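You operate a simulated robot arm through the tools that you are given. There is no shell and no other tool. Be economical: measure what you need, move in short steps, check, and stop when the job is done.

You run a simulated robot arm. Do the job below in one go: nothing can be reset, and whatever is moved stays where it is left.

TASK
Clamp the orange cap on the black stand and set the grey slider at the small hole.
Fine: cap on first, then the grey star knob to HOLD. Put the green pin in the hole, then move the slider up against it.

It is judged by the outcome, as a careful person would: the job done as asked, and still so three seconds after it is handed in. It fails if anything else is knocked over, pushed out of place, dropped, spilled or broken. Lids that push on must go on centred and level and be pressed home; caps that screw on are set level and turned clockwise until they are tight.

THE ROBOT
A 6-joint arm with a two-finger parallel gripper, fixed in place. Base frame: the origin is at the foot of the arm, x ahead of it, y to its left, z up; the work surface is at about z = 800. Lengths are in mm, angles in rad, forces in N, time in s.
With the tool pointing down near the work surface it reaches from about 240 to 640 mm from the base axis. Its first joint turns from -1.152 to 1.152 rad. Payload 2.7 kg.
The TCP is the grasp point between the finger pads, 23 mm short of the fingertips. In the tool frame z runs along the fingers and y along their closing line. Largest opening 94 mm; finger width 38, thickness 10; the body of the gripper, 54 by 96 mm, starts 39 mm behind the TCP.
Orientation is told as [roll, pitch, yaw] about the base's x, y, z axes, in that order, counted from this pose: with the fingers straight down and closing along the base's y, the tool's x points along the base's -x, its y along +y and its z along -z.

THE INTERFACE
- The arm moves only by the tool apply_moves. Its argument "moves" is a list of rows, each a list of 3 entries, a list of its own where there are three numbers: the shift along the tool's x, y, z in units of 100 mm (1.0 is 100 mm), then the turn, a rotation vector about the tool's x, y, z in units of 180 degrees (1.0 is 180 degrees), then the closure, from 0 (fully open) to 1 (shut). In form: [[[x, y, z], [wx, wy, wz], jaw], ...]. A call has 1 to 10 rows; each row is the pose to reach, as a shift and turn from the pose commanded when the call began, along the tool's axes at that moment. A call with a number of a shift or a turn outside -1 to 1 is refused whole. Each row takes 0.2 s and may step no farther than 50 mm and 0.15 rad from the row before; otherwise, or with a gripper value out of range, the whole call is refused. A pose out of reach is approached as far as the arm can. The call stops where the force on the tool passes 70 N (or 10 N more than at its start, if that is more) or the arm is blocked; 0.2 s more then pass. The fingers move at their own pace (about 45 mm/s each) and stop on an object; they squeeze with about 26 N. The grip force told is the motor's: it shows also when the fingers shut on nothing. Time passes only in rows, and 0.2 s behind the last, so rows that repeat a pose let the fingers close. The reply holds the time, the measured pose of the TCP, the force on the tool along the base axes, the opening and the grip force, in the units named above and with some noise, with the torque about the TCP (base axes, N m) and any sound that the robot's microphone picked up, and new pictures: "show" is both (left out), scene, wrist or none.
- Cameras (640 x 400 px; columns grow to the right, rows downward): "scene" is fixed at [78.4, -439.6, 1388.2]; the picture's right is [0.72, -0.70, 0.00], its down [-0.49, -0.51, -0.70] and it looks along [0.49, 0.51, -0.71] (base axes); focal length 331 px, centre (320, 200). "wrist" rides on the gripper at [86, 16, -75] in the tool frame; the picture's right is [-0.18, 0.98, 0.00], its down [-0.58, -0.11, -0.81] and it looks along [-0.79, -0.15, 0.59] (tool axes); focal length 243 px, centre (320, 200). There is no depth. A picture from a camera that has moved, and an enlarged one, comes with that camera's place and axes in the base frame and with its lens.
- enlarge(camera, box): a new picture of the part [left, top, right, bottom] of that camera's present view, enlarged. It takes no simulated time.
- hand_in(): hands the job in; it is judged then, once.

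Go step by step. Nothing tells you positions but the pictures and the camera data: compare them with the known pose of the tool, close in by small moves and look again before you grip or let go. The budget is 120 turns and 200 pictures, counting those below and the enlarged ones. Unless the task says otherwise, let go and move clear before handing in, and close with one line.

The tools are called after "Request:" by a JSON object that holds its "op" and its "data". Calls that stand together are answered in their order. apply_moves: Moves the arm, as the interface text tells. Its arguments: {"type":"object","properties":{"moves":{"type":"array","items":{"type":"array"}},"show":{"type":"string","enum":["both","scene","wrist","none"]}},"required":["moves"]} The other tools are called the same way: enlarge (camera, box) takes an enlarged picture of a part of a camera's view; hand_in () hands the job in.

At the start:

```text
time_s: 0.0
position: [354.7, -256.7, 1087.9]
ee_rot: [0.0, -0.003, 0.0]
wrist_force: [-0.2, 1.0, 0.9]
torque: [0.02, -0.02, 0.01]
width: 94.0
grip_force: 0.2
```

scene: 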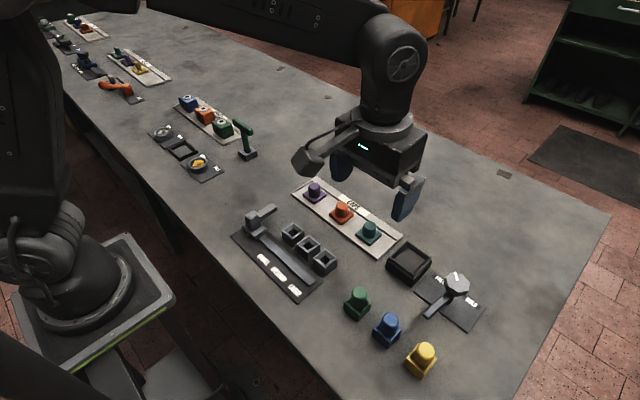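
wrist: 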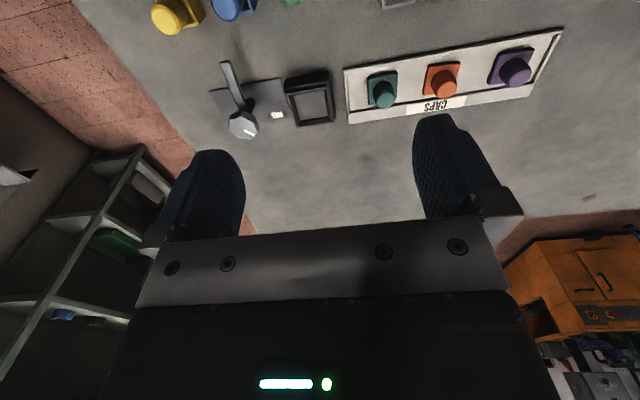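

I see a caps tray (purple, orange, teal), a black square stand, a star/lever knob on a plate, three loose pins (green, blue, yellow), and a slider rail with holes. I'll zoom in before planning anything.

Request:
{"op": "enlarge", "data": {"camera": "scene", "box": [220, 170, 380, 310]}}

Request:
{"op": "enlarge", "data": {"camera": "scene", "box": [330, 220, 490, 380]}}

Request:
{"op": "enlarge", "data": {"camera": "wrist", "box": [140, 0, 580, 150]}}

```text
2.86 times, centred on (300, 240) of scene
camera zoom: at [78.4, -439.6, 1388.2], right [0.72, -0.7, 0.0], down [-0.49, -0.51, -0.7], along [0.49, 0.51, -0.71], focal length 946 px, centre (377, 86)
```

zoom: 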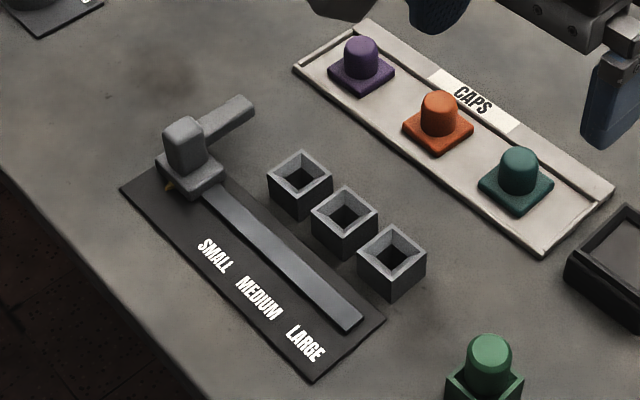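

```text
2.50 times, centred on (410, 300) of scene
camera zoom: at [78.4, -439.6, 1388.2], right [0.72, -0.7, 0.0], down [-0.49, -0.51, -0.7], along [0.49, 0.51, -0.71], focal length 828 px, centre (95, -50)
```

zoom: 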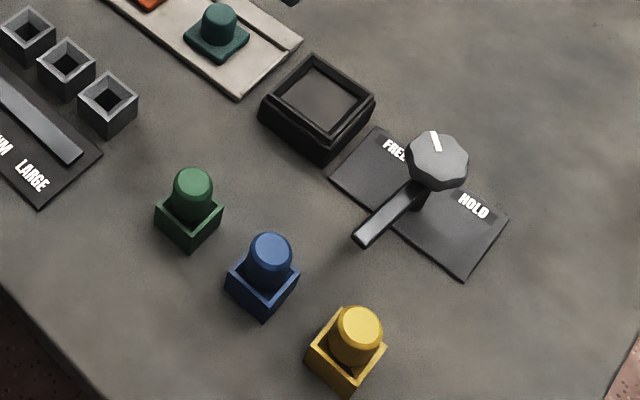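

```text
1.45 times, centred on (360, 75) of wrist
camera zoom: at [268.1, -239.7, 1163.1], right [0.18, 0.98, 0.0], down [0.58, -0.11, 0.81], along [0.79, -0.15, -0.59], focal length 353 px, centre (262, 382)
```

zoom: 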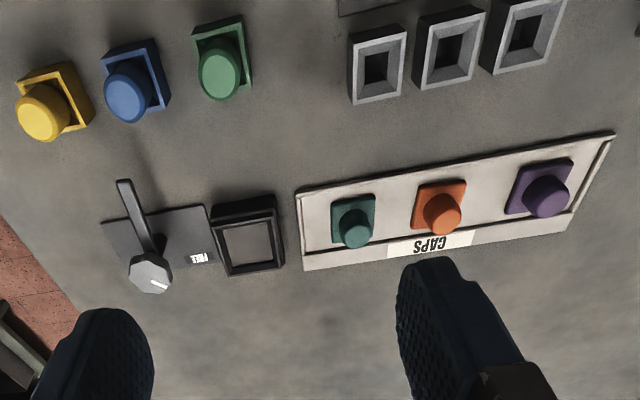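

Objects appear aligned to the base axes: orange cap at about (477, -101), stand at about (482, -285). I'll move closer over the caps for a better look.

Request:
{"op": "apply_moves", "data": {"moves": [[[-0.2, 0.3, 0.1], [0, 0, 0], 0], [[-0.4, 0.6, 0.2], [0, 0, 0], 0], [[-0.6, 0.8, 0.4], [0, 0, 0], 0], [[-0.8, 1.0, 0.6], [0, 0, 0], 0], [[-0.9, 1.0, 0.8], [0, 0, 0], 0]], "show": "both"}}

```text
time_s: 1.2
position: [445.0, -156.2, 1008.1]
ee_rot: [-0.002, -0.002, 0.001]
wrist_force: [1.3, -0.6, 0.7]
torque: [-0.02, 0.01, 0.02]
width: 94.0
grip_force: 0.0
camera wrist: at [358.3, -139.9, 1081.8], right [0.18, 0.98, 0.0], down [0.58, -0.11, 0.81], along [0.79, -0.15, -0.59], focal length 243 px, centre (320, 200)
```

scene: 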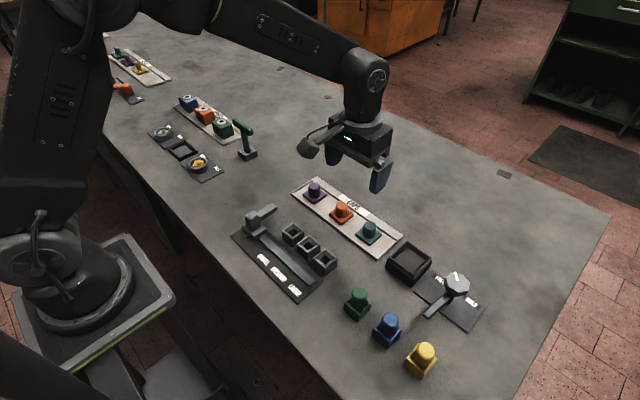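
wrist: 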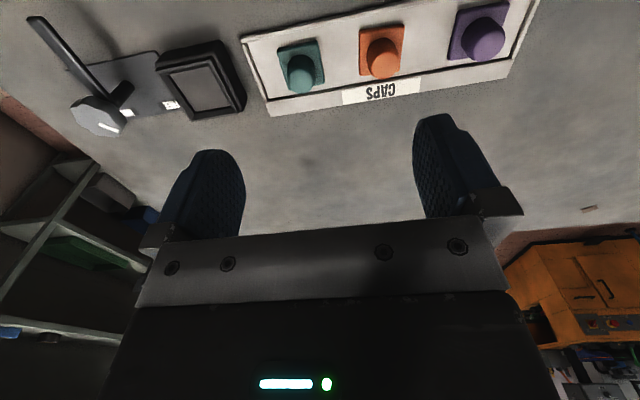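

The wrist view confirms the orange cap at about (472, -100). I'll close in above it with the jaw partly shut.

Request:
{"op": "apply_moves", "data": {"moves": [[[-0.1, 0.2, 0.3], [0, 0, 0], 0.3], [[-0.2, 0.4, 0.6], [0, 0, 0], 0.3], [[-0.29, 0.56, 0.9], [0, 0, 0], 0.3], [[-0.29, 0.56, 1.0], [0, 0, 0], 0.3]], "show": "both"}}

Request:
{"op": "enlarge", "data": {"camera": "scene", "box": [280, 150, 420, 270]}}

```text
time_s: 2.2
position: [473.7, -99.6, 907.3]
ee_rot: [-0.001, 0.001, 0.001]
wrist_force: [1.7, -0.6, 0.0]
torque: [-0.01, 0.01, 0.01]
width: 65.9
grip_force: 0.1
camera wrist: at [387.0, -84.0, 983.0], right [0.18, 0.98, 0.0], down [0.58, -0.11, 0.81], along [0.79, -0.15, -0.59], focal length 243 px, centre (320, 200)
```

scene: 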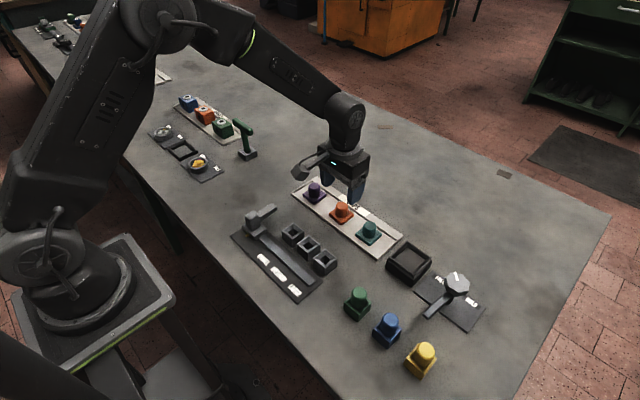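
wrist: 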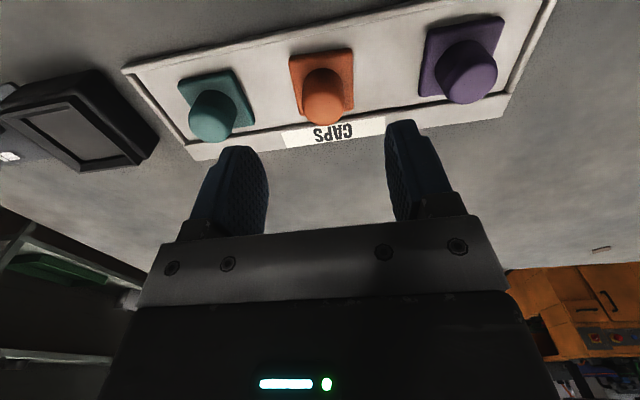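

```text
3.33 times, centred on (350, 210) of scene
camera zoom: at [78.4, -439.6, 1388.2], right [0.72, -0.7, 0.0], down [-0.49, -0.51, -0.7], along [0.49, 0.51, -0.71], focal length 1104 px, centre (220, 167)
```

zoom: 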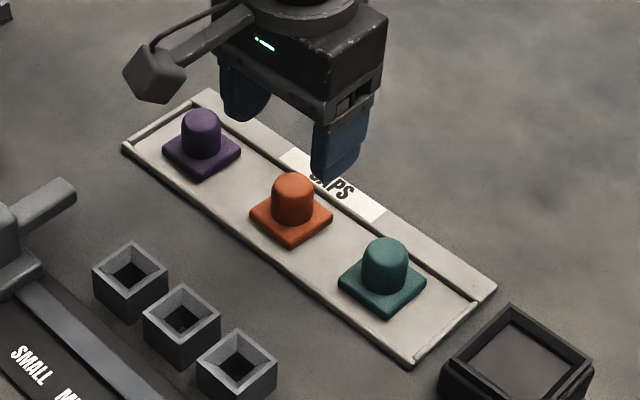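

The cap is centred at about (474, -99), with its knob top near z 845 and about 28 mm across. I'll descend and grip the knob above its base plate.

Request:
{"op": "apply_moves", "data": {"moves": [[[0, 0, 0.2], [0, 0, 0], 0.3], [[0, 0, 0.4], [0, 0, 0], 0.3], [[0, 0, 0.6], [0, 0, 0], 0.3]], "show": "both"}}

Request:
{"op": "enlarge", "data": {"camera": "scene", "box": [300, 160, 400, 250]}}

```text
time_s: 3.0
position: [473.2, -100.5, 848.4]
ee_rot: [0.0, 0.001, 0.0]
wrist_force: [-0.6, -0.5, -0.5]
torque: [0.04, -0.01, 0.03]
width: 65.9
grip_force: 0.1
camera wrist: at [387.6, -84.3, 922.8], right [0.18, 0.98, 0.0], down [0.58, -0.11, 0.81], along [0.79, -0.15, -0.59], focal length 243 px, centre (320, 200)
```

scene: 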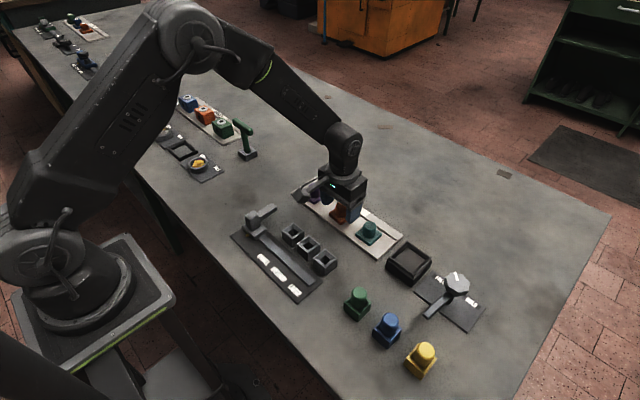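
wrist: 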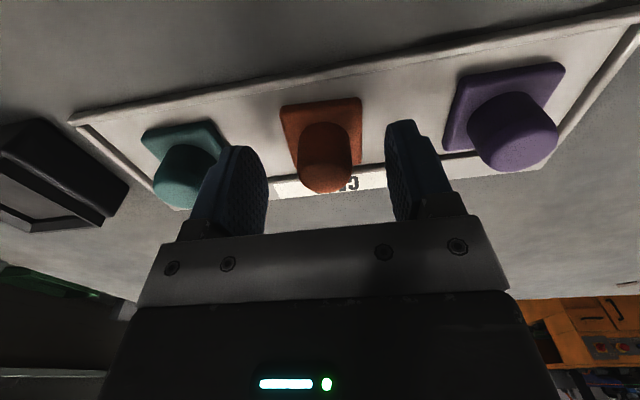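

```text
4.44 times, centred on (350, 205) of scene
camera zoom: at [78.4, -439.6, 1388.2], right [0.72, -0.7, 0.0], down [-0.49, -0.51, -0.7], along [0.49, 0.51, -0.71], focal length 1472 px, centre (187, 178)
```

zoom: 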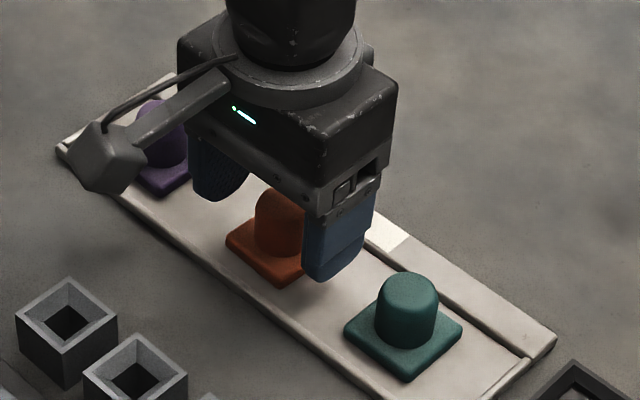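

Fingers straddle the knob with room to spare, so I'll go 6 mm lower and close.

Request:
{"op": "apply_moves", "data": {"moves": [[[0, 0.01, 0.06], [0, 0, 0], 0.3], [[0, 0.01, 0.06], [0, 0, 0], 0.8], [[0, 0.01, 0.06], [0, 0, 0], 0.8], [[0, 0.01, 0.06], [0, 0, 0], 0.8], [[0, 0.01, 0.06], [0, 0, 0], 0.8]], "show": "wrist"}}

```text
time_s: 4.2
position: [473.8, -99.3, 842.6]
ee_rot: [0.0, -0.001, -0.001]
wrist_force: [-0.3, 0.3, -0.2]
torque: [-0.04, -0.01, 0.0]
width: 28.8
grip_force: 26.2
camera wrist: at [387.6, -83.0, 917.0], right [0.18, 0.98, 0.0], down [0.58, -0.11, 0.81], along [0.79, -0.15, -0.59], focal length 243 px, centre (320, 200)
```

wrist: 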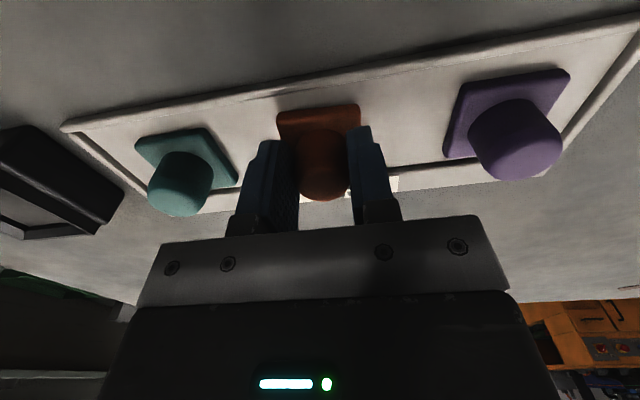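

The knob is gripped at 28.8 mm. Lifting and heading toward the stand.

Request:
{"op": "apply_moves", "data": {"moves": [[[0, 0, -0.3], [0, 0, 0], 0.8], [[0, 0, -0.6], [0, 0, 0], 0.8], [[0, 0, -0.9], [0, 0, 0], 0.8], [[0, -0.25, -1.0], [0, 0, 0], 0.8], [[0, -0.5, -1.0], [0, 0, 0], 0.8], [[0, -0.75, -1.0], [0, 0, 0], 0.8], [[0, -1.0, -1.0], [0, 0, 0], 0.8]], "show": "both"}}

Request:
{"op": "enlarge", "data": {"camera": "wrist", "box": [80, 0, 400, 200]}}

```text
time_s: 5.8
position: [473.0, -197.9, 942.9]
ee_rot: [-0.002, -0.003, -0.001]
wrist_force: [-0.2, 0.4, -0.9]
torque: [-0.01, -0.03, -0.01]
width: 28.7
grip_force: 26.2
camera wrist: at [387.7, -182.9, 1017.2], right [0.18, 0.98, 0.0], down [0.58, -0.11, 0.81], along [0.79, -0.15, -0.59], focal length 243 px, centre (320, 200)
```

scene: 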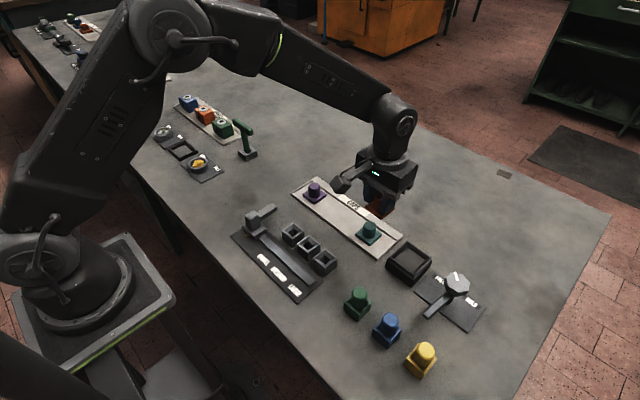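
wrist: 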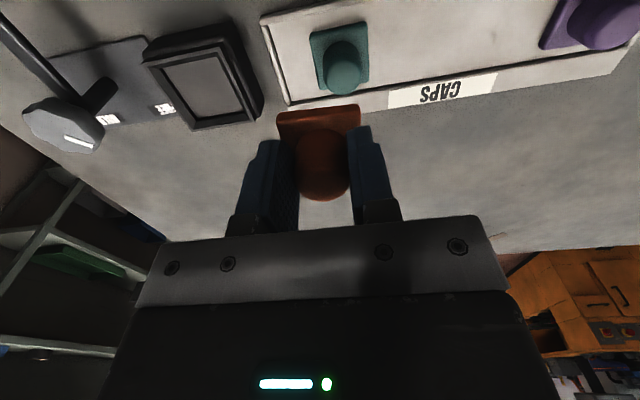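

```text
2.00 times, centred on (240, 100) of wrist
camera zoom: at [387.7, -182.9, 1017.2], right [0.18, 0.98, 0.0], down [0.58, -0.11, 0.81], along [0.79, -0.15, -0.59], focal length 485 px, centre (480, 400)
```

zoom: 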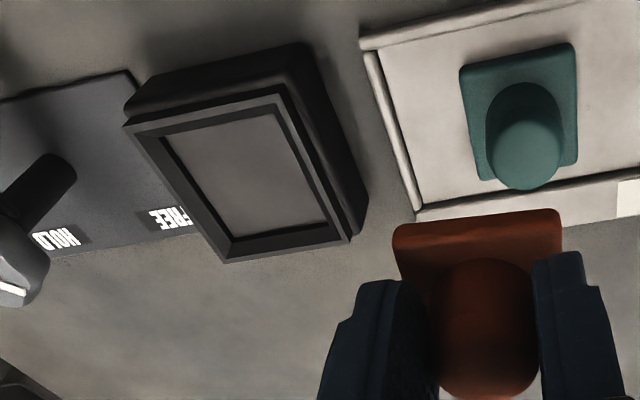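

Triangulating both views puts the stand's recess centre at about (473, -290), with its rim near z 838. I'll move above it and check.

Request:
{"op": "apply_moves", "data": {"moves": [[[0, -0.3, 0], [0, 0, 0], 0.8], [[0, -0.6, 0], [0, 0, 0], 0.8], [[0, -0.92, 0.1], [0, 0, 0], 0.8], [[0, -0.92, 0.35], [0, 0, 0], 0.8]], "show": "both"}}

Request:
{"op": "enlarge", "data": {"camera": "wrist", "box": [200, 40, 440, 220]}}

Request:
{"op": "enlarge", "data": {"camera": "scene", "box": [360, 200, 480, 300]}}

```text
time_s: 6.8
position: [472.8, -290.0, 906.9]
ee_rot: [-0.002, -0.001, 0.0]
wrist_force: [-0.6, 0.1, 0.1]
torque: [0.01, 0.02, 0.01]
width: 28.4
grip_force: 25.6
camera wrist: at [387.6, -275.4, 981.7], right [0.18, 0.98, 0.0], down [0.58, -0.11, 0.81], along [0.79, -0.15, -0.59], focal length 243 px, centre (320, 200)
```

scene: 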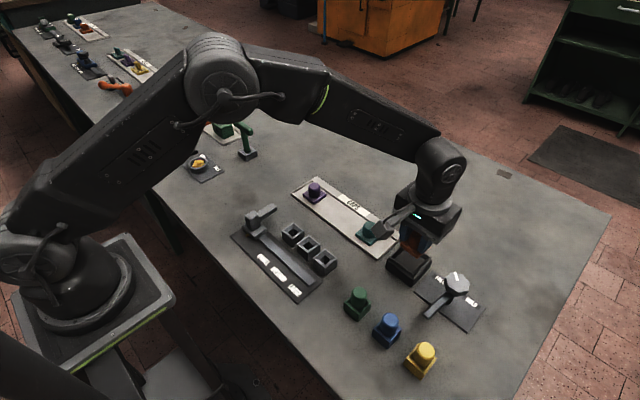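
wrist: 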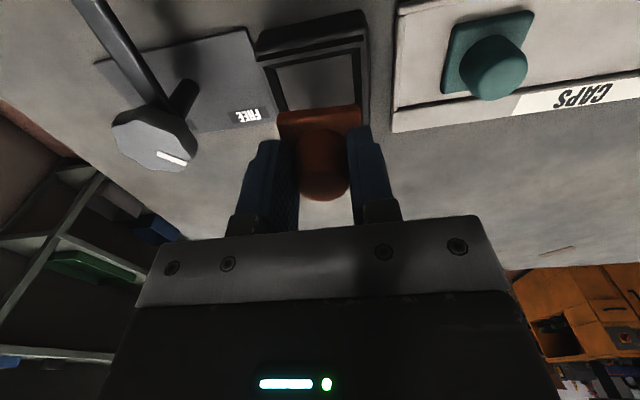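

```text
2.22 times, centred on (320, 130) of wrist
camera zoom: at [387.6, -275.4, 981.7], right [0.18, 0.98, 0.0], down [0.58, -0.11, 0.81], along [0.79, -0.15, -0.59], focal length 539 px, centre (320, 356)
```

zoom: 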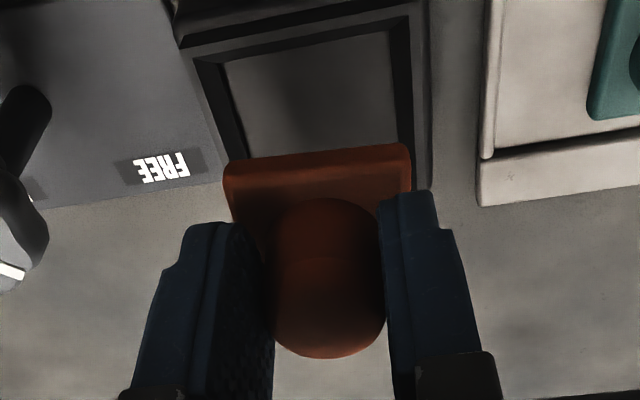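

```text
4.00 times, centred on (420, 250) of scene
camera zoom: at [78.4, -439.6, 1388.2], right [0.72, -0.7, 0.0], down [-0.49, -0.51, -0.7], along [0.49, 0.51, -0.71], focal length 1325 px, centre (-80, 0)
```

zoom: 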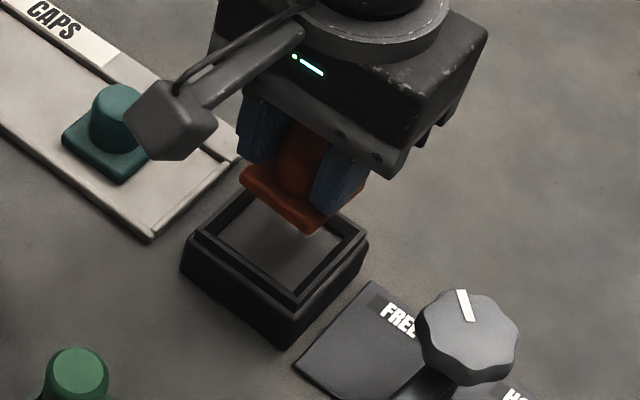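

The recess is centred at about (474.5, -290.5), floor near z 833. I'll lower the cap to just above the rim and look again.

Request:
{"op": "apply_moves", "data": {"moves": [[[-0.015, -0.005, 0.12], [0, 0, 0], 0.8], [[-0.015, -0.005, 0.24], [0, 0, 0], 0.8], [[-0.015, -0.005, 0.26], [0, 0, 0], 0.8]], "show": "both"}}

Request:
{"op": "enlarge", "data": {"camera": "wrist", "box": [200, 40, 440, 220]}}

Request:
{"op": "enlarge", "data": {"camera": "scene", "box": [370, 210, 450, 290]}}

```text
time_s: 7.6
position: [475.6, -290.6, 881.2]
ee_rot: [0.001, -0.001, -0.001]
wrist_force: [0.4, -0.5, 0.0]
torque: [-0.02, -0.01, 0.01]
width: 28.9
grip_force: 25.7
camera wrist: at [389.4, -275.4, 955.6], right [0.18, 0.98, 0.0], down [0.58, -0.11, 0.81], along [0.79, -0.15, -0.59], focal length 243 px, centre (320, 200)
```

scene: 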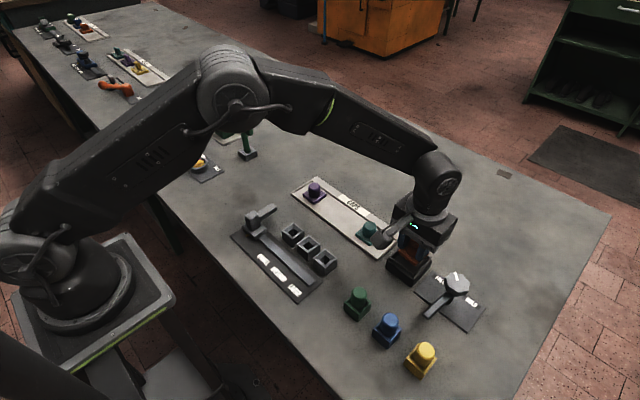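
wrist: 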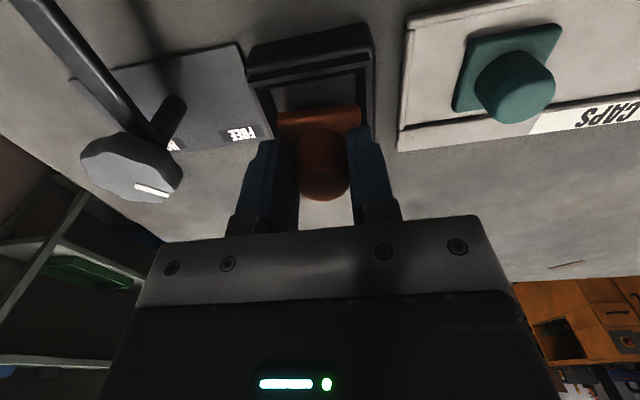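

```text
2.22 times, centred on (320, 130) of wrist
camera zoom: at [389.4, -275.4, 955.6], right [0.18, 0.98, 0.0], down [0.58, -0.11, 0.81], along [0.79, -0.15, -0.59], focal length 539 px, centre (320, 356)
```

zoom: 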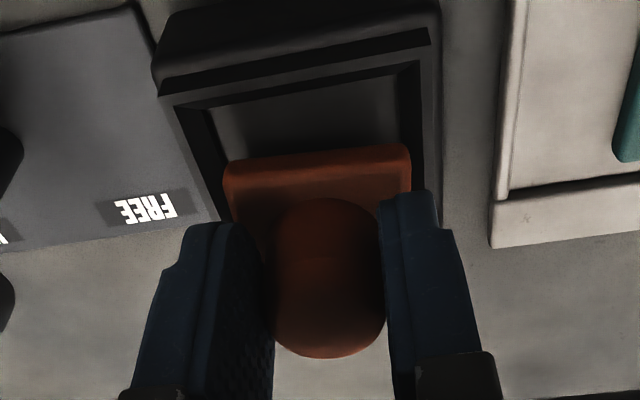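

```text
5.00 times, centred on (410, 250) of scene
camera zoom: at [78.4, -439.6, 1388.2], right [0.72, -0.7, 0.0], down [-0.49, -0.51, -0.7], along [0.49, 0.51, -0.71], focal length 1656 px, centre (-130, -50)
```

zoom: 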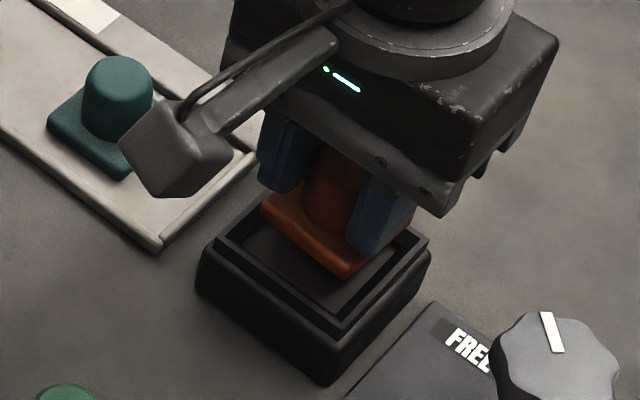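

I need a tighter look at how the cap lines up with the recess before lowering further.

Request:
{"op": "enlarge", "data": {"camera": "scene", "box": [385, 235, 435, 270]}}

Request:
{"op": "enlarge", "data": {"camera": "wrist", "box": [240, 30, 400, 130]}}

```text
11.43 times, centred on (410, 252) of scene
camera zoom: at [78.4, -439.6, 1388.2], right [0.72, -0.7, 0.0], down [-0.49, -0.51, -0.7], along [0.49, 0.51, -0.71], focal length 3786 px, centre (-709, -400)
```

zoom: 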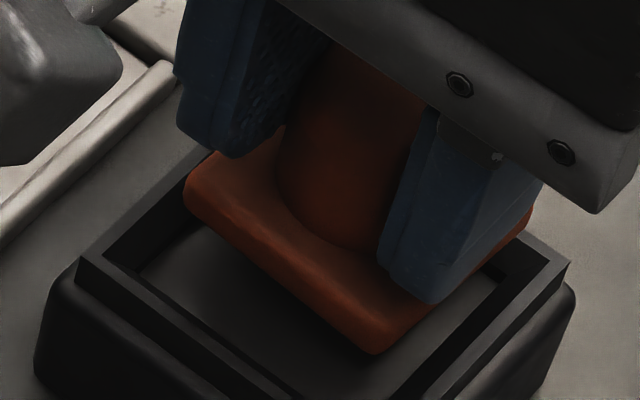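

```text
4.00 times, centred on (320, 80) of wrist
camera zoom: at [389.4, -275.4, 955.6], right [0.18, 0.98, 0.0], down [0.58, -0.11, 0.81], along [0.79, -0.15, -0.59], focal length 970 px, centre (320, 680)
```

zoom: 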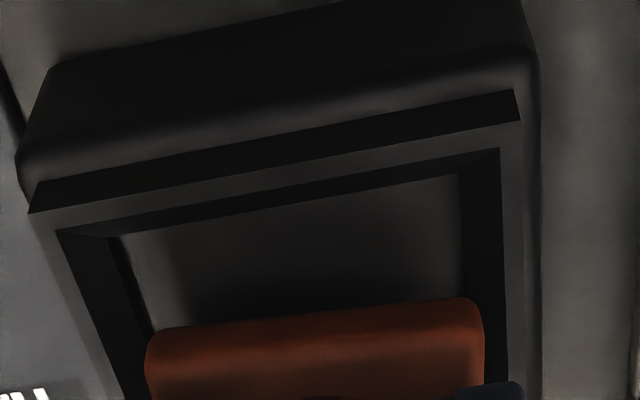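

The recess opening tapers from about 55 mm, centred at (474.5, -291.5). The cap sits about 3 mm too far in +x and is yawed about -0.08 rad, so I'll correct both and lower a bit.

Request:
{"op": "apply_moves", "data": {"moves": [[[0.03, -0.01, 0], [0, 0, -0.0255], 0.8], [[0.03, -0.01, 0.06], [0, 0, -0.0255], 0.8], [[0.03, -0.01, 0.06], [0, 0, -0.0255], 0.8]], "show": "none"}}

Request:
{"op": "enlarge", "data": {"camera": "scene", "box": [380, 235, 440, 280]}}

Request:
{"op": "enlarge", "data": {"camera": "wrist", "box": [240, 30, 400, 130]}}

```text
time_s: 8.4
position: [472.5, -293.1, 874.8]
ee_rot: [-0.003, -0.002, 0.08]
wrist_force: [-2.0, 1.5, 3.3]
torque: [-0.06, -0.04, -0.03]
width: 28.8
grip_force: 25.2
```

```text
8.89 times, centred on (410, 258) of scene
camera zoom: at [78.3, -439.6, 1388.2], right [0.72, -0.7, 0.0], down [-0.49, -0.51, -0.7], along [0.49, 0.51, -0.71], focal length 2945 px, centre (-480, -311)
```

zoom: 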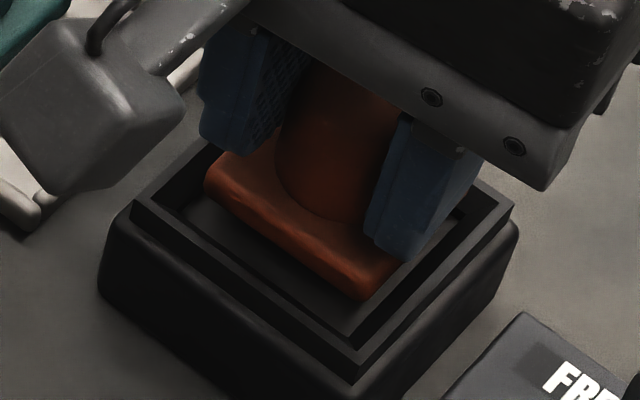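

```text
4.00 times, centred on (320, 80) of wrist
camera zoom: at [384.6, -283.6, 950.5], right [0.1, 0.99, 0.0], down [0.59, -0.06, 0.81], along [0.8, -0.08, -0.59], focal length 970 px, centre (320, 680)
```

zoom: 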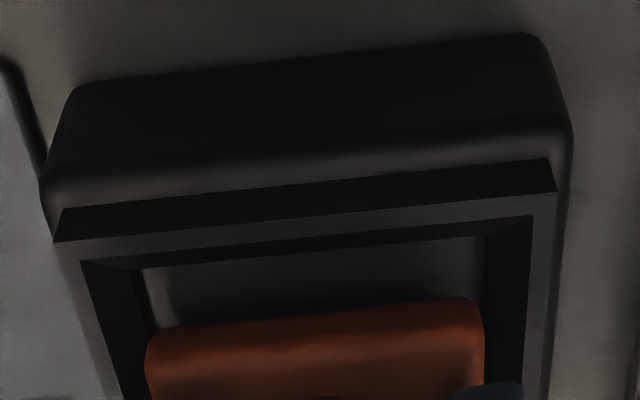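

The cap is now square with and centred over the recess to within about 1–2 mm. I'll lower in small steps and watch the force.

Request:
{"op": "apply_moves", "data": {"moves": [[[0, 0, 0.02], [0, 0, 0], 0.8], [[0, 0, 0.04], [0, 0, 0], 0.8], [[0, 0, 0.06], [0, 0, 0], 0.8]], "show": "none"}}

```text
time_s: 9.2
position: [472.2, -292.9, 870.4]
ee_rot: [-0.001, -0.002, 0.08]
wrist_force: [-9.8, -1.1, 15.7]
torque: [-0.21, -0.06, -0.02]
width: 28.6
grip_force: 26.2
```

There is contact now, with a push in -x, so the cap is riding the far wall. I'll ease toward -x and look.

Request:
{"op": "apply_moves", "data": {"moves": [[[0.01, 0, -0.01], [0, 0, 0], 0.8], [[0.02, 0, -0.01], [0, 0, 0], 0.8], [[0.02, 0, -0.01], [0, 0, 0], 0.8]], "show": "none"}}

Request:
{"op": "enlarge", "data": {"camera": "scene", "box": [380, 235, 440, 280]}}

Request:
{"op": "enlarge", "data": {"camera": "wrist", "box": [240, 30, 400, 130]}}

```text
time_s: 10.0
position: [469.2, -292.7, 869.3]
ee_rot: [0.0, 0.003, 0.081]
wrist_force: [0.2, 0.4, 0.1]
torque: [0.01, 0.03, -0.02]
width: 28.6
grip_force: 26.2
```

```text
8.89 times, centred on (410, 258) of scene
camera zoom: at [78.4, -439.6, 1388.2], right [0.72, -0.7, 0.0], down [-0.49, -0.51, -0.7], along [0.49, 0.51, -0.71], focal length 2945 px, centre (-480, -311)
```

zoom: 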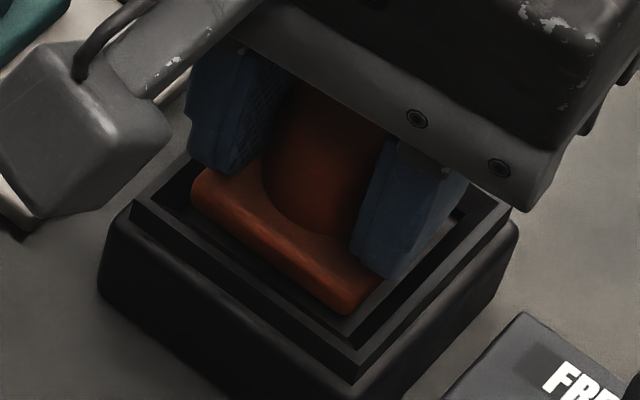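

```text
4.00 times, centred on (320, 80) of wrist
camera zoom: at [382.8, -283.0, 944.7], right [0.1, 0.99, 0.0], down [0.59, -0.06, 0.81], along [0.8, -0.08, -0.59], focal length 970 px, centre (320, 680)
```

zoom: 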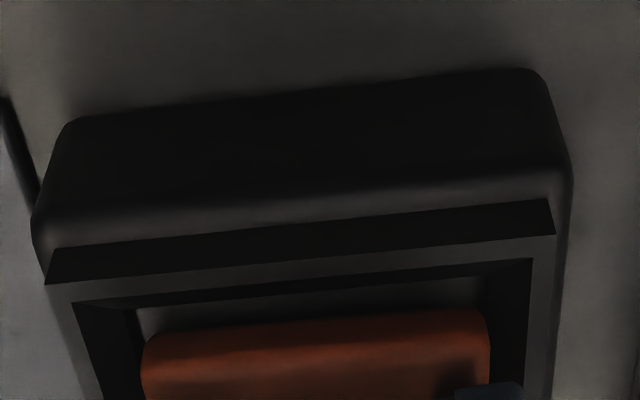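

Free again. Continuing down gently.

Request:
{"op": "apply_moves", "data": {"moves": [[[0, 0, 0.02], [0, 0, 0], 0.8], [[0, 0, 0.04], [0, 0, 0], 0.8], [[0, 0, 0.04], [0, 0, 0], 0.8]], "show": "none"}}

```text
time_s: 10.8
position: [469.3, -291.6, 867.0]
ee_rot: [-0.001, -0.001, 0.079]
wrist_force: [-0.3, 0.8, -1.1]
torque: [-0.02, -0.03, 0.0]
width: 28.5
grip_force: 26.0
```

Request:
{"op": "apply_moves", "data": {"moves": [[[0, 0, 0.02], [0, 0, 0], 0.8], [[0, 0, 0.04], [0, 0, 0], 0.8], [[0, 0, 0.04], [0, 0, 0], 0.8]], "show": "none"}}

Request:
{"op": "enlarge", "data": {"camera": "scene", "box": [380, 235, 440, 280]}}

```text
time_s: 11.6
position: [469.0, -291.9, 864.9]
ee_rot: [-0.004, -0.003, 0.08]
wrist_force: [-4.5, 3.4, 22.1]
torque: [0.39, 0.16, 0.16]
width: 28.8
grip_force: 25.8
```

```text
8.89 times, centred on (410, 258) of scene
camera zoom: at [78.0, -439.3, 1388.3], right [0.72, -0.7, 0.0], down [-0.49, -0.51, -0.7], along [0.49, 0.51, -0.71], focal length 2945 px, centre (-480, -311)
```

zoom: 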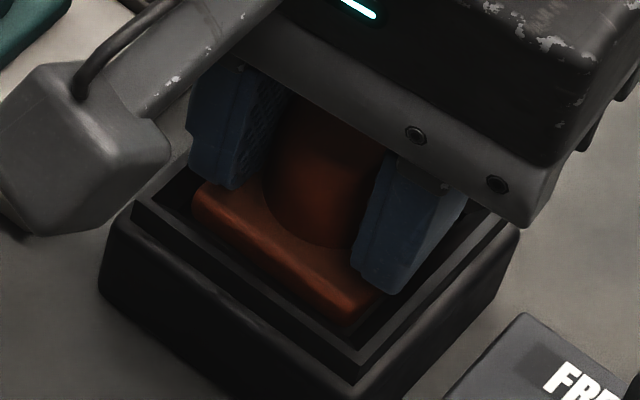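

The cap seems to have met the floor, with the plate bottom near z 829. I'll ease up 1 mm, let go and look.

Request:
{"op": "apply_moves", "data": {"moves": [[[0, 0, -0.01], [0, 0, 0], 0.8], [[0, 0, -0.01], [0, 0, 0], 0.5], [[0, 0, -0.01], [0, 0, 0], 0.35], [[0, 0, -0.01], [0, 0, 0], 0.35], [[0, 0, -0.3], [0, 0, 0], 0.35], [[0, 0, -0.6], [0, 0, 0], 0.35]], "show": "none"}}

Request:
{"op": "enlarge", "data": {"camera": "scene", "box": [380, 225, 440, 280]}}

Request:
{"op": "enlarge", "data": {"camera": "wrist", "box": [200, 0, 440, 150]}}

```text
time_s: 13.0
position: [471.0, -291.3, 922.2]
ee_rot: [0.001, 0.002, 0.082]
wrist_force: [0.2, -1.1, 0.4]
torque: [-0.02, -0.02, -0.02]
width: 60.8
grip_force: 0.0
```

```text
7.27 times, centred on (410, 252) of scene
camera zoom: at [78.4, -439.6, 1388.2], right [0.72, -0.7, 0.0], down [-0.49, -0.51, -0.7], along [0.49, 0.51, -0.71], focal length 2409 px, centre (-334, -182)
```

zoom: 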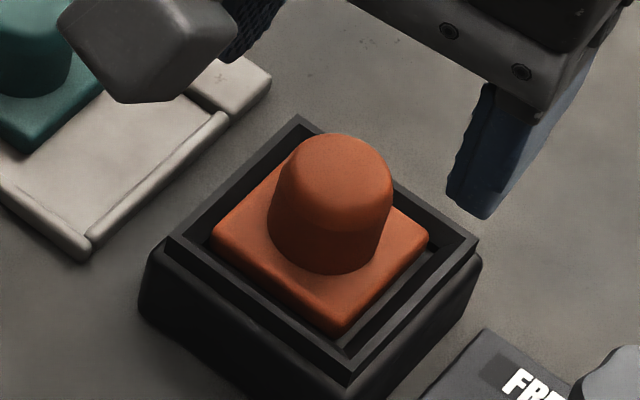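

```text
2.67 times, centred on (320, 75) of wrist
camera zoom: at [382.4, -283.0, 997.0], right [0.1, 0.99, 0.0], down [0.59, -0.06, 0.81], along [0.8, -0.08, -0.59], focal length 647 px, centre (320, 533)
```

zoom: 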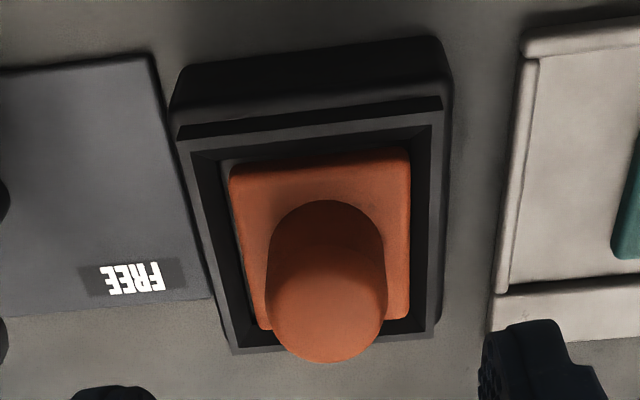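

The cap is seated square and level inside the rim. I'll shut the fingers and press lightly on the knob top to make sure it is home.

Request:
{"op": "apply_moves", "data": {"moves": [[[0, 0, 0], [0, 0, 0], 1], [[0, 0, 0], [0, 0, 0], 1], [[0, 0, 0.0], [0, 0, 0], 1], [[0, 0, 0.1], [0, 0, 0], 1], [[0, 0, 0.2], [0, 0, 0], 1], [[0, 0, 0.26], [0, 0, 0], 1], [[0, 0, 0.28], [0, 0, 0], 1], [[0, 0, 0.3], [0, 0, 0], 1], [[0, 0, 0.32], [0, 0, 0], 1]], "show": "scene"}}

```text
time_s: 15.0
position: [468.7, -292.4, 891.8]
ee_rot: [-0.002, -0.002, 0.079]
wrist_force: [-0.3, 0.8, 2.8]
torque: [0.0, 0.01, -0.01]
width: 0.0
grip_force: 25.9
```

scene: 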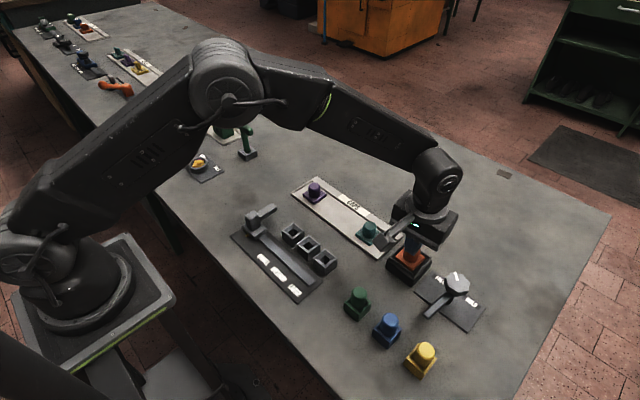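

Request:
{"op": "apply_moves", "data": {"moves": [[[0, 0, 0.02], [0, 0, 0], 1], [[0, 0, 0.04], [0, 0, 0], 1], [[0, 0, 0.04], [0, 0, 0], 1]], "show": "none"}}

```text
time_s: 15.8
position: [469.6, -293.1, 889.9]
ee_rot: [-0.005, -0.005, 0.08]
wrist_force: [-8.5, 4.9, 34.5]
torque: [0.15, 0.22, 0.03]
width: 0.0
grip_force: 26.0
```

Pressed with about 35 N and it stayed firm. Rising, then looking at the cap and at the star knob.

Request:
{"op": "apply_moves", "data": {"moves": [[[0, 0, -0.3], [0, 0, 0], 1], [[0, 0, -0.6], [0, 0, 0], 0.6], [[0, 0, -0.9], [0, 0, 0.0255], 0.3], [[0, -0.2, -1.0], [0, 0, 0.0255], 0.3]], "show": "both"}}

Request:
{"op": "enlarge", "data": {"camera": "scene", "box": [380, 230, 500, 340]}}

Request:
{"op": "enlarge", "data": {"camera": "wrist", "box": [60, 0, 400, 200]}}

```text
time_s: 16.8
position: [470.0, -312.5, 986.9]
ee_rot: [0.0, 0.0, -0.001]
wrist_force: [-0.3, -0.2, -0.3]
torque: [0.02, -0.01, -0.03]
width: 65.9
grip_force: 1.1
camera wrist: at [384.4, -296.2, 1061.3], right [0.18, 0.98, 0.0], down [0.58, -0.11, 0.81], along [0.79, -0.15, -0.59], focal length 243 px, centre (320, 200)
```

scene: 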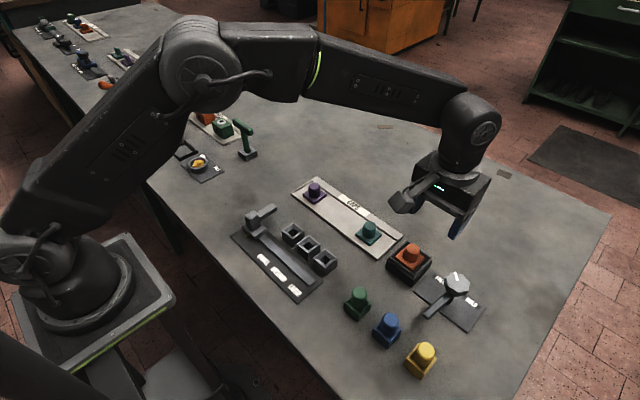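
wrist: 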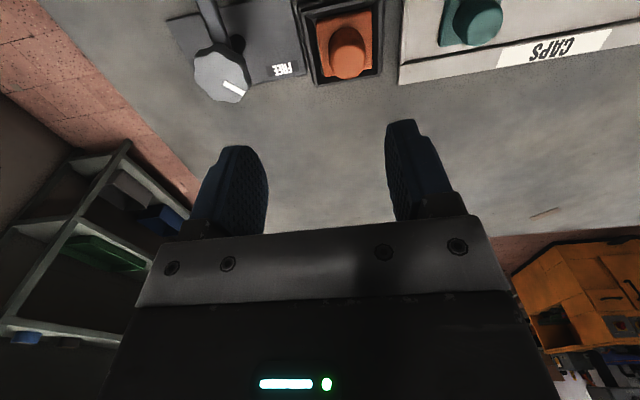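

```text
3.64 times, centred on (440, 285) of scene
camera zoom: at [78.4, -439.6, 1388.2], right [0.72, -0.7, 0.0], down [-0.49, -0.51, -0.7], along [0.49, 0.51, -0.71], focal length 1205 px, centre (-116, -109)
```

zoom: 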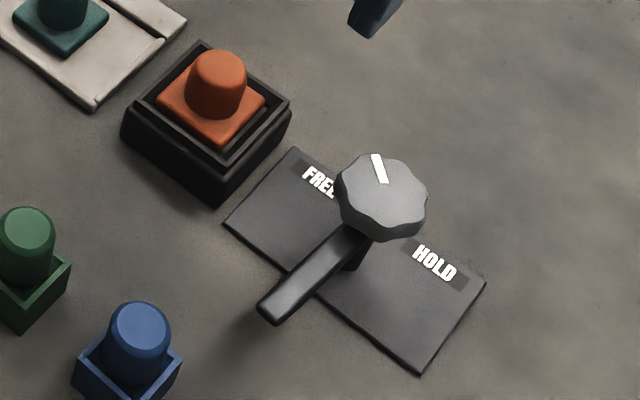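

```text
1.88 times, centred on (230, 100) of wrist
camera zoom: at [384.4, -296.2, 1061.3], right [0.18, 0.98, 0.0], down [0.58, -0.11, 0.81], along [0.79, -0.15, -0.59], focal length 457 px, centre (489, 388)
```

zoom: 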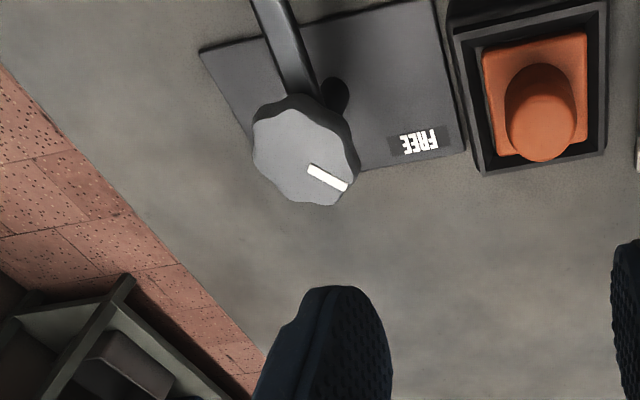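

The cap is home. The star knob's top is at about (465, -390, 871) and the knob is about 44 mm across. Its pointer is at FREE, so HOLD is about 90° clockwise, which also swings the lever over the cap. I'll hover above it.

Request:
{"op": "apply_moves", "data": {"moves": [[[0.02, -0.25, 0.1], [0, 0, 0], 0.3], [[0.04, -0.5, 0.3], [0, 0, 0], 0.3], [[0.05, -0.77, 0.5], [0, 0, 0], 0.3], [[0.05, -0.77, 0.65], [0, 0, 0], 0.3]], "show": "wrist"}}

Request:
{"op": "enlarge", "data": {"camera": "scene", "box": [400, 220, 520, 340]}}

Request:
{"op": "enlarge", "data": {"camera": "wrist", "box": [180, 0, 460, 200]}}

```text
time_s: 17.8
position: [466.0, -389.9, 922.1]
ee_rot: [-0.001, -0.001, 0.0]
wrist_force: [-0.8, -0.5, 0.6]
torque: [-0.01, -0.02, 0.0]
width: 65.9
grip_force: 0.1
camera wrist: at [380.1, -373.8, 996.3], right [0.18, 0.98, 0.0], down [0.58, -0.11, 0.81], along [0.79, -0.15, -0.59], focal length 243 px, centre (320, 200)
```

wrist: 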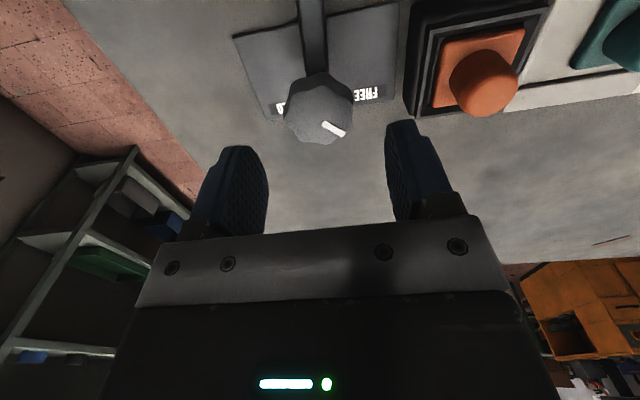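

```text
3.33 times, centred on (460, 280) of scene
camera zoom: at [78.4, -439.6, 1388.2], right [0.72, -0.7, 0.0], down [-0.49, -0.51, -0.7], along [0.49, 0.51, -0.71], focal length 1104 px, centre (-147, -67)
```

zoom: 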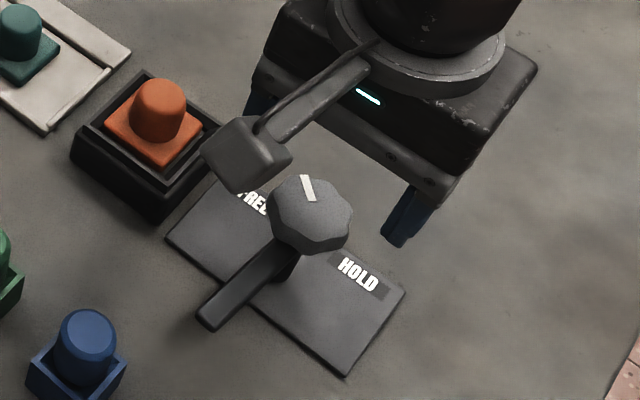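

```text
2.00 times, centred on (320, 100) of wrist
camera zoom: at [380.1, -373.8, 996.3], right [0.18, 0.98, 0.0], down [0.58, -0.11, 0.81], along [0.79, -0.15, -0.59], focal length 485 px, centre (320, 400)
```

zoom: 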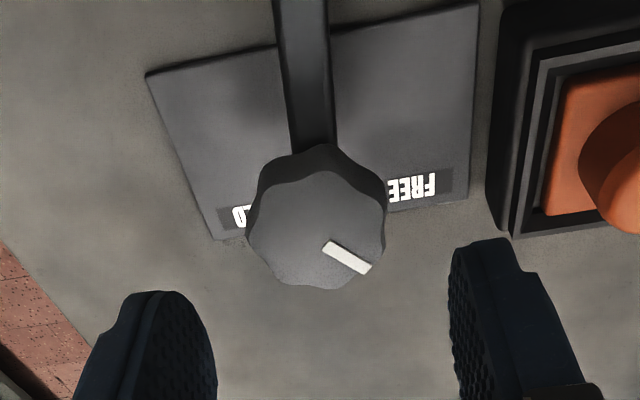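

The knob centre is at about (464, -390) and its disc spans roughly z 860–873. I'll lower the fingers around its rim.

Request:
{"op": "apply_moves", "data": {"moves": [[[0.02, 0, 0.15], [0, 0, 0], 0.3], [[0.02, 0, 0.3], [0, 0, 0], 0.3], [[0.02, 0, 0.4], [0, 0, 0], 0.3], [[0.02, 0, 0.4], [0, 0, 0], 0.3]], "show": "wrist"}}

Request:
{"op": "enlarge", "data": {"camera": "scene", "box": [410, 240, 500, 330]}}

```text
time_s: 18.8
position: [465.8, -389.1, 881.3]
ee_rot: [0.0, 0.001, 0.0]
wrist_force: [-0.2, -0.9, 0.2]
torque: [0.01, 0.0, 0.02]
width: 65.7
grip_force: 0.0
camera wrist: at [378.8, -373.2, 955.6], right [0.18, 0.98, 0.0], down [0.58, -0.11, 0.81], along [0.79, -0.15, -0.59], focal length 243 px, centre (320, 200)
```

wrist: 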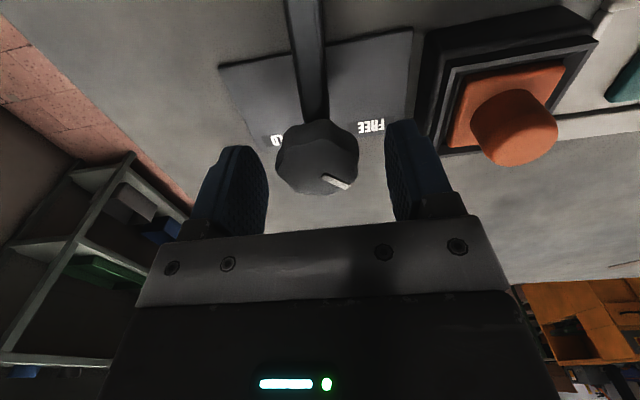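

```text
4.44 times, centred on (455, 285) of scene
camera zoom: at [78.4, -439.6, 1388.2], right [0.72, -0.7, 0.0], down [-0.49, -0.51, -0.7], along [0.49, 0.51, -0.71], focal length 1472 px, centre (-280, -178)
```

zoom: 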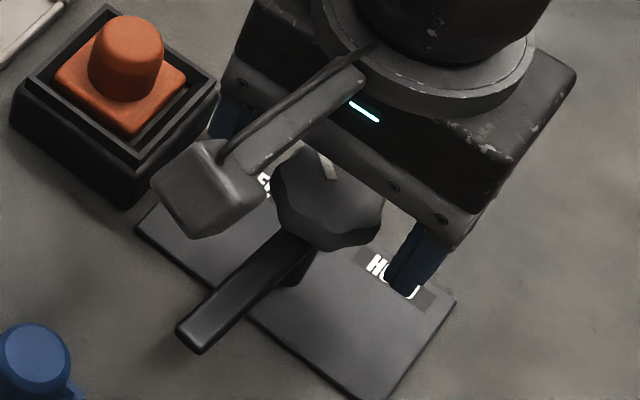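

Fingers are on either side of the knob. Lowering 2 mm and closing.

Request:
{"op": "apply_moves", "data": {"moves": [[[0.01, 0, 0.02], [0, 0, 0], 0.3], [[0.01, 0, 0.02], [0, 0, 0], 0.8], [[0.01, 0, 0.02], [0, 0, 0], 0.8], [[0.01, 0, 0.02], [0, 0, 0], 0.8], [[0.01, 0, 0.02], [0, 0, 0], 0.8]], "show": "wrist"}}

```text
time_s: 20.0
position: [463.9, -389.7, 879.4]
ee_rot: [-0.002, -0.002, -0.001]
wrist_force: [2.2, -9.8, -4.3]
torque: [-0.04, -0.58, -0.01]
width: 41.4
grip_force: 44.4
camera wrist: at [377.6, -374.1, 953.7], right [0.18, 0.98, 0.0], down [0.58, -0.11, 0.81], along [0.79, -0.15, -0.59], focal length 243 px, centre (320, 200)
```

wrist: 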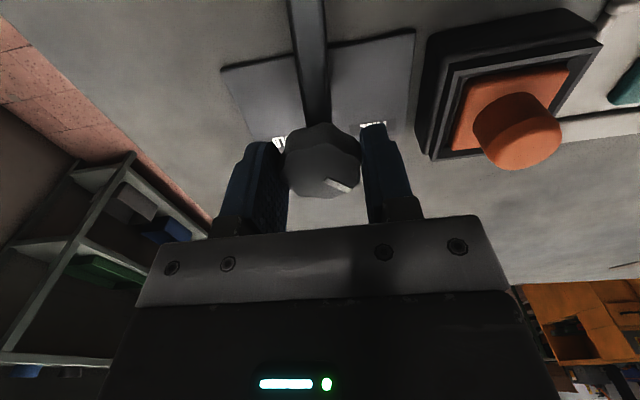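

Gripped at 41.4 mm with slight side load. I'll shift 1.5 mm in -y and begin a clockwise turn, checking the forces.

Request:
{"op": "apply_moves", "data": {"moves": [[[0, -0.015, 0], [0, 0, 0], 0.8], [[0, -0.015, 0], [0, 0, 0.03], 0.8], [[0, -0.015, 0], [0, 0, 0.06], 0.8], [[0, -0.015, 0], [0, 0, 0.09], 0.8]], "show": "wrist"}}

Request:
{"op": "enlarge", "data": {"camera": "scene", "box": [400, 230, 500, 330]}}

```text
time_s: 21.0
position: [465.0, -389.9, 879.7]
ee_rot: [0.002, 0.001, -0.283]
wrist_force: [0.7, 7.5, -0.9]
torque: [-0.92, -0.78, 0.02]
width: 41.5
grip_force: 44.7
camera wrist: at [385.9, -350.4, 954.0], right [0.45, 0.89, 0.0], down [0.53, -0.27, 0.81], along [0.72, -0.36, -0.59], focal length 243 px, centre (320, 200)
```

wrist: 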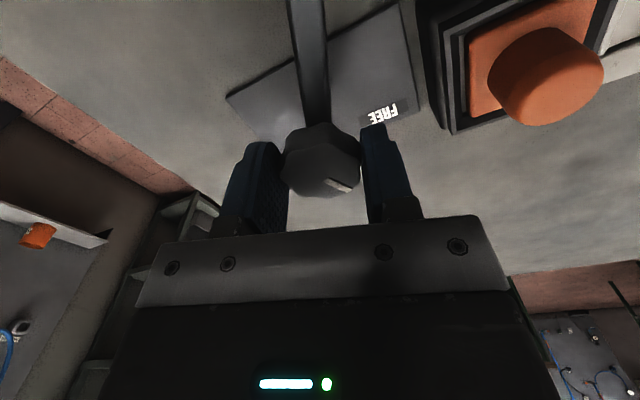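

```text
4.00 times, centred on (450, 280) of scene
camera zoom: at [78.5, -439.4, 1388.3], right [0.72, -0.7, 0.0], down [-0.49, -0.51, -0.7], along [0.49, 0.51, -0.71], focal length 1325 px, centre (-200, -120)
```

zoom: 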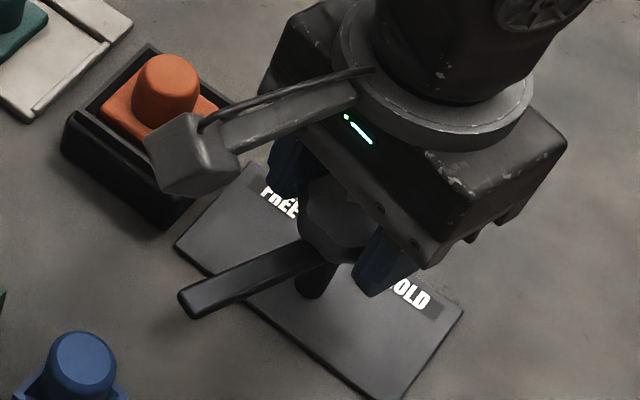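

The knob and lever turn with the gripper. Continuing clockwise.

Request:
{"op": "apply_moves", "data": {"moves": [[[0, 0.005, 0], [0, 0, 0.03], 0.8], [[0, 0.005, 0], [0, 0, 0.06], 0.8], [[0, 0.005, 0], [0, 0, 0.09], 0.8], [[0, 0.005, 0], [0, 0, 0.12], 0.8], [[0, 0.005, 0], [0, 0, 0.15], 0.8], [[0, 0.005, 0], [0, 0, 0.18], 0.8], [[0, 0.005, 0], [0, 0, 0.21], 0.8]], "show": "wrist"}}

Request:
{"op": "enlarge", "data": {"camera": "scene", "box": [380, 220, 500, 330]}}

```text
time_s: 22.6
position: [463.7, -389.6, 879.2]
ee_rot: [-0.001, 0.001, -0.945]
wrist_force: [3.3, 19.0, -1.0]
torque: [-0.14, 0.02, 0.0]
width: 41.2
grip_force: 45.4
camera wrist: at [427.2, -309.8, 954.0], right [0.9, 0.43, 0.0], down [0.25, -0.54, 0.81], along [0.35, -0.73, -0.59], focal length 243 px, centre (320, 200)
```

wrist: 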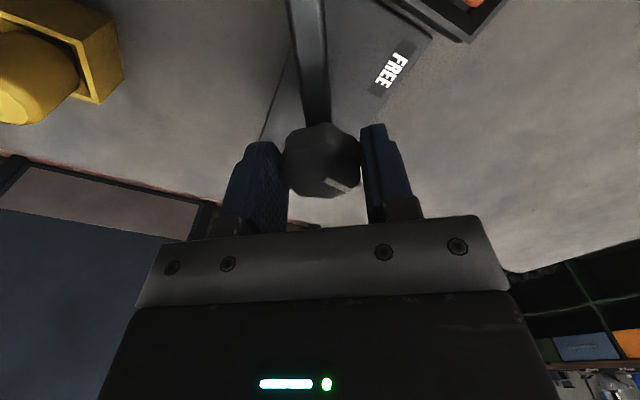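

```text
3.64 times, centred on (440, 275) of scene
camera zoom: at [78.5, -439.1, 1388.4], right [0.72, -0.7, 0.0], down [-0.49, -0.51, -0.7], along [0.49, 0.51, -0.71], focal length 1205 px, centre (-116, -73)
```

zoom: 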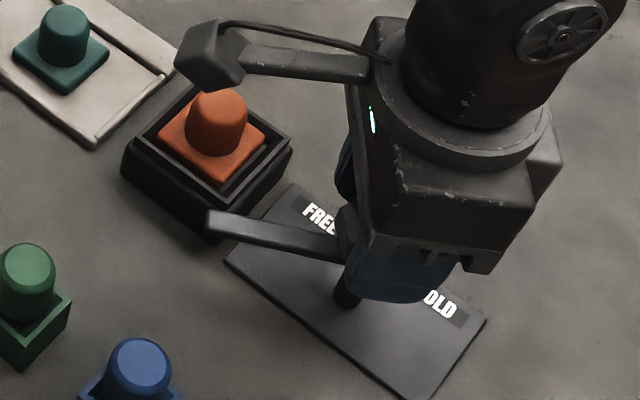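

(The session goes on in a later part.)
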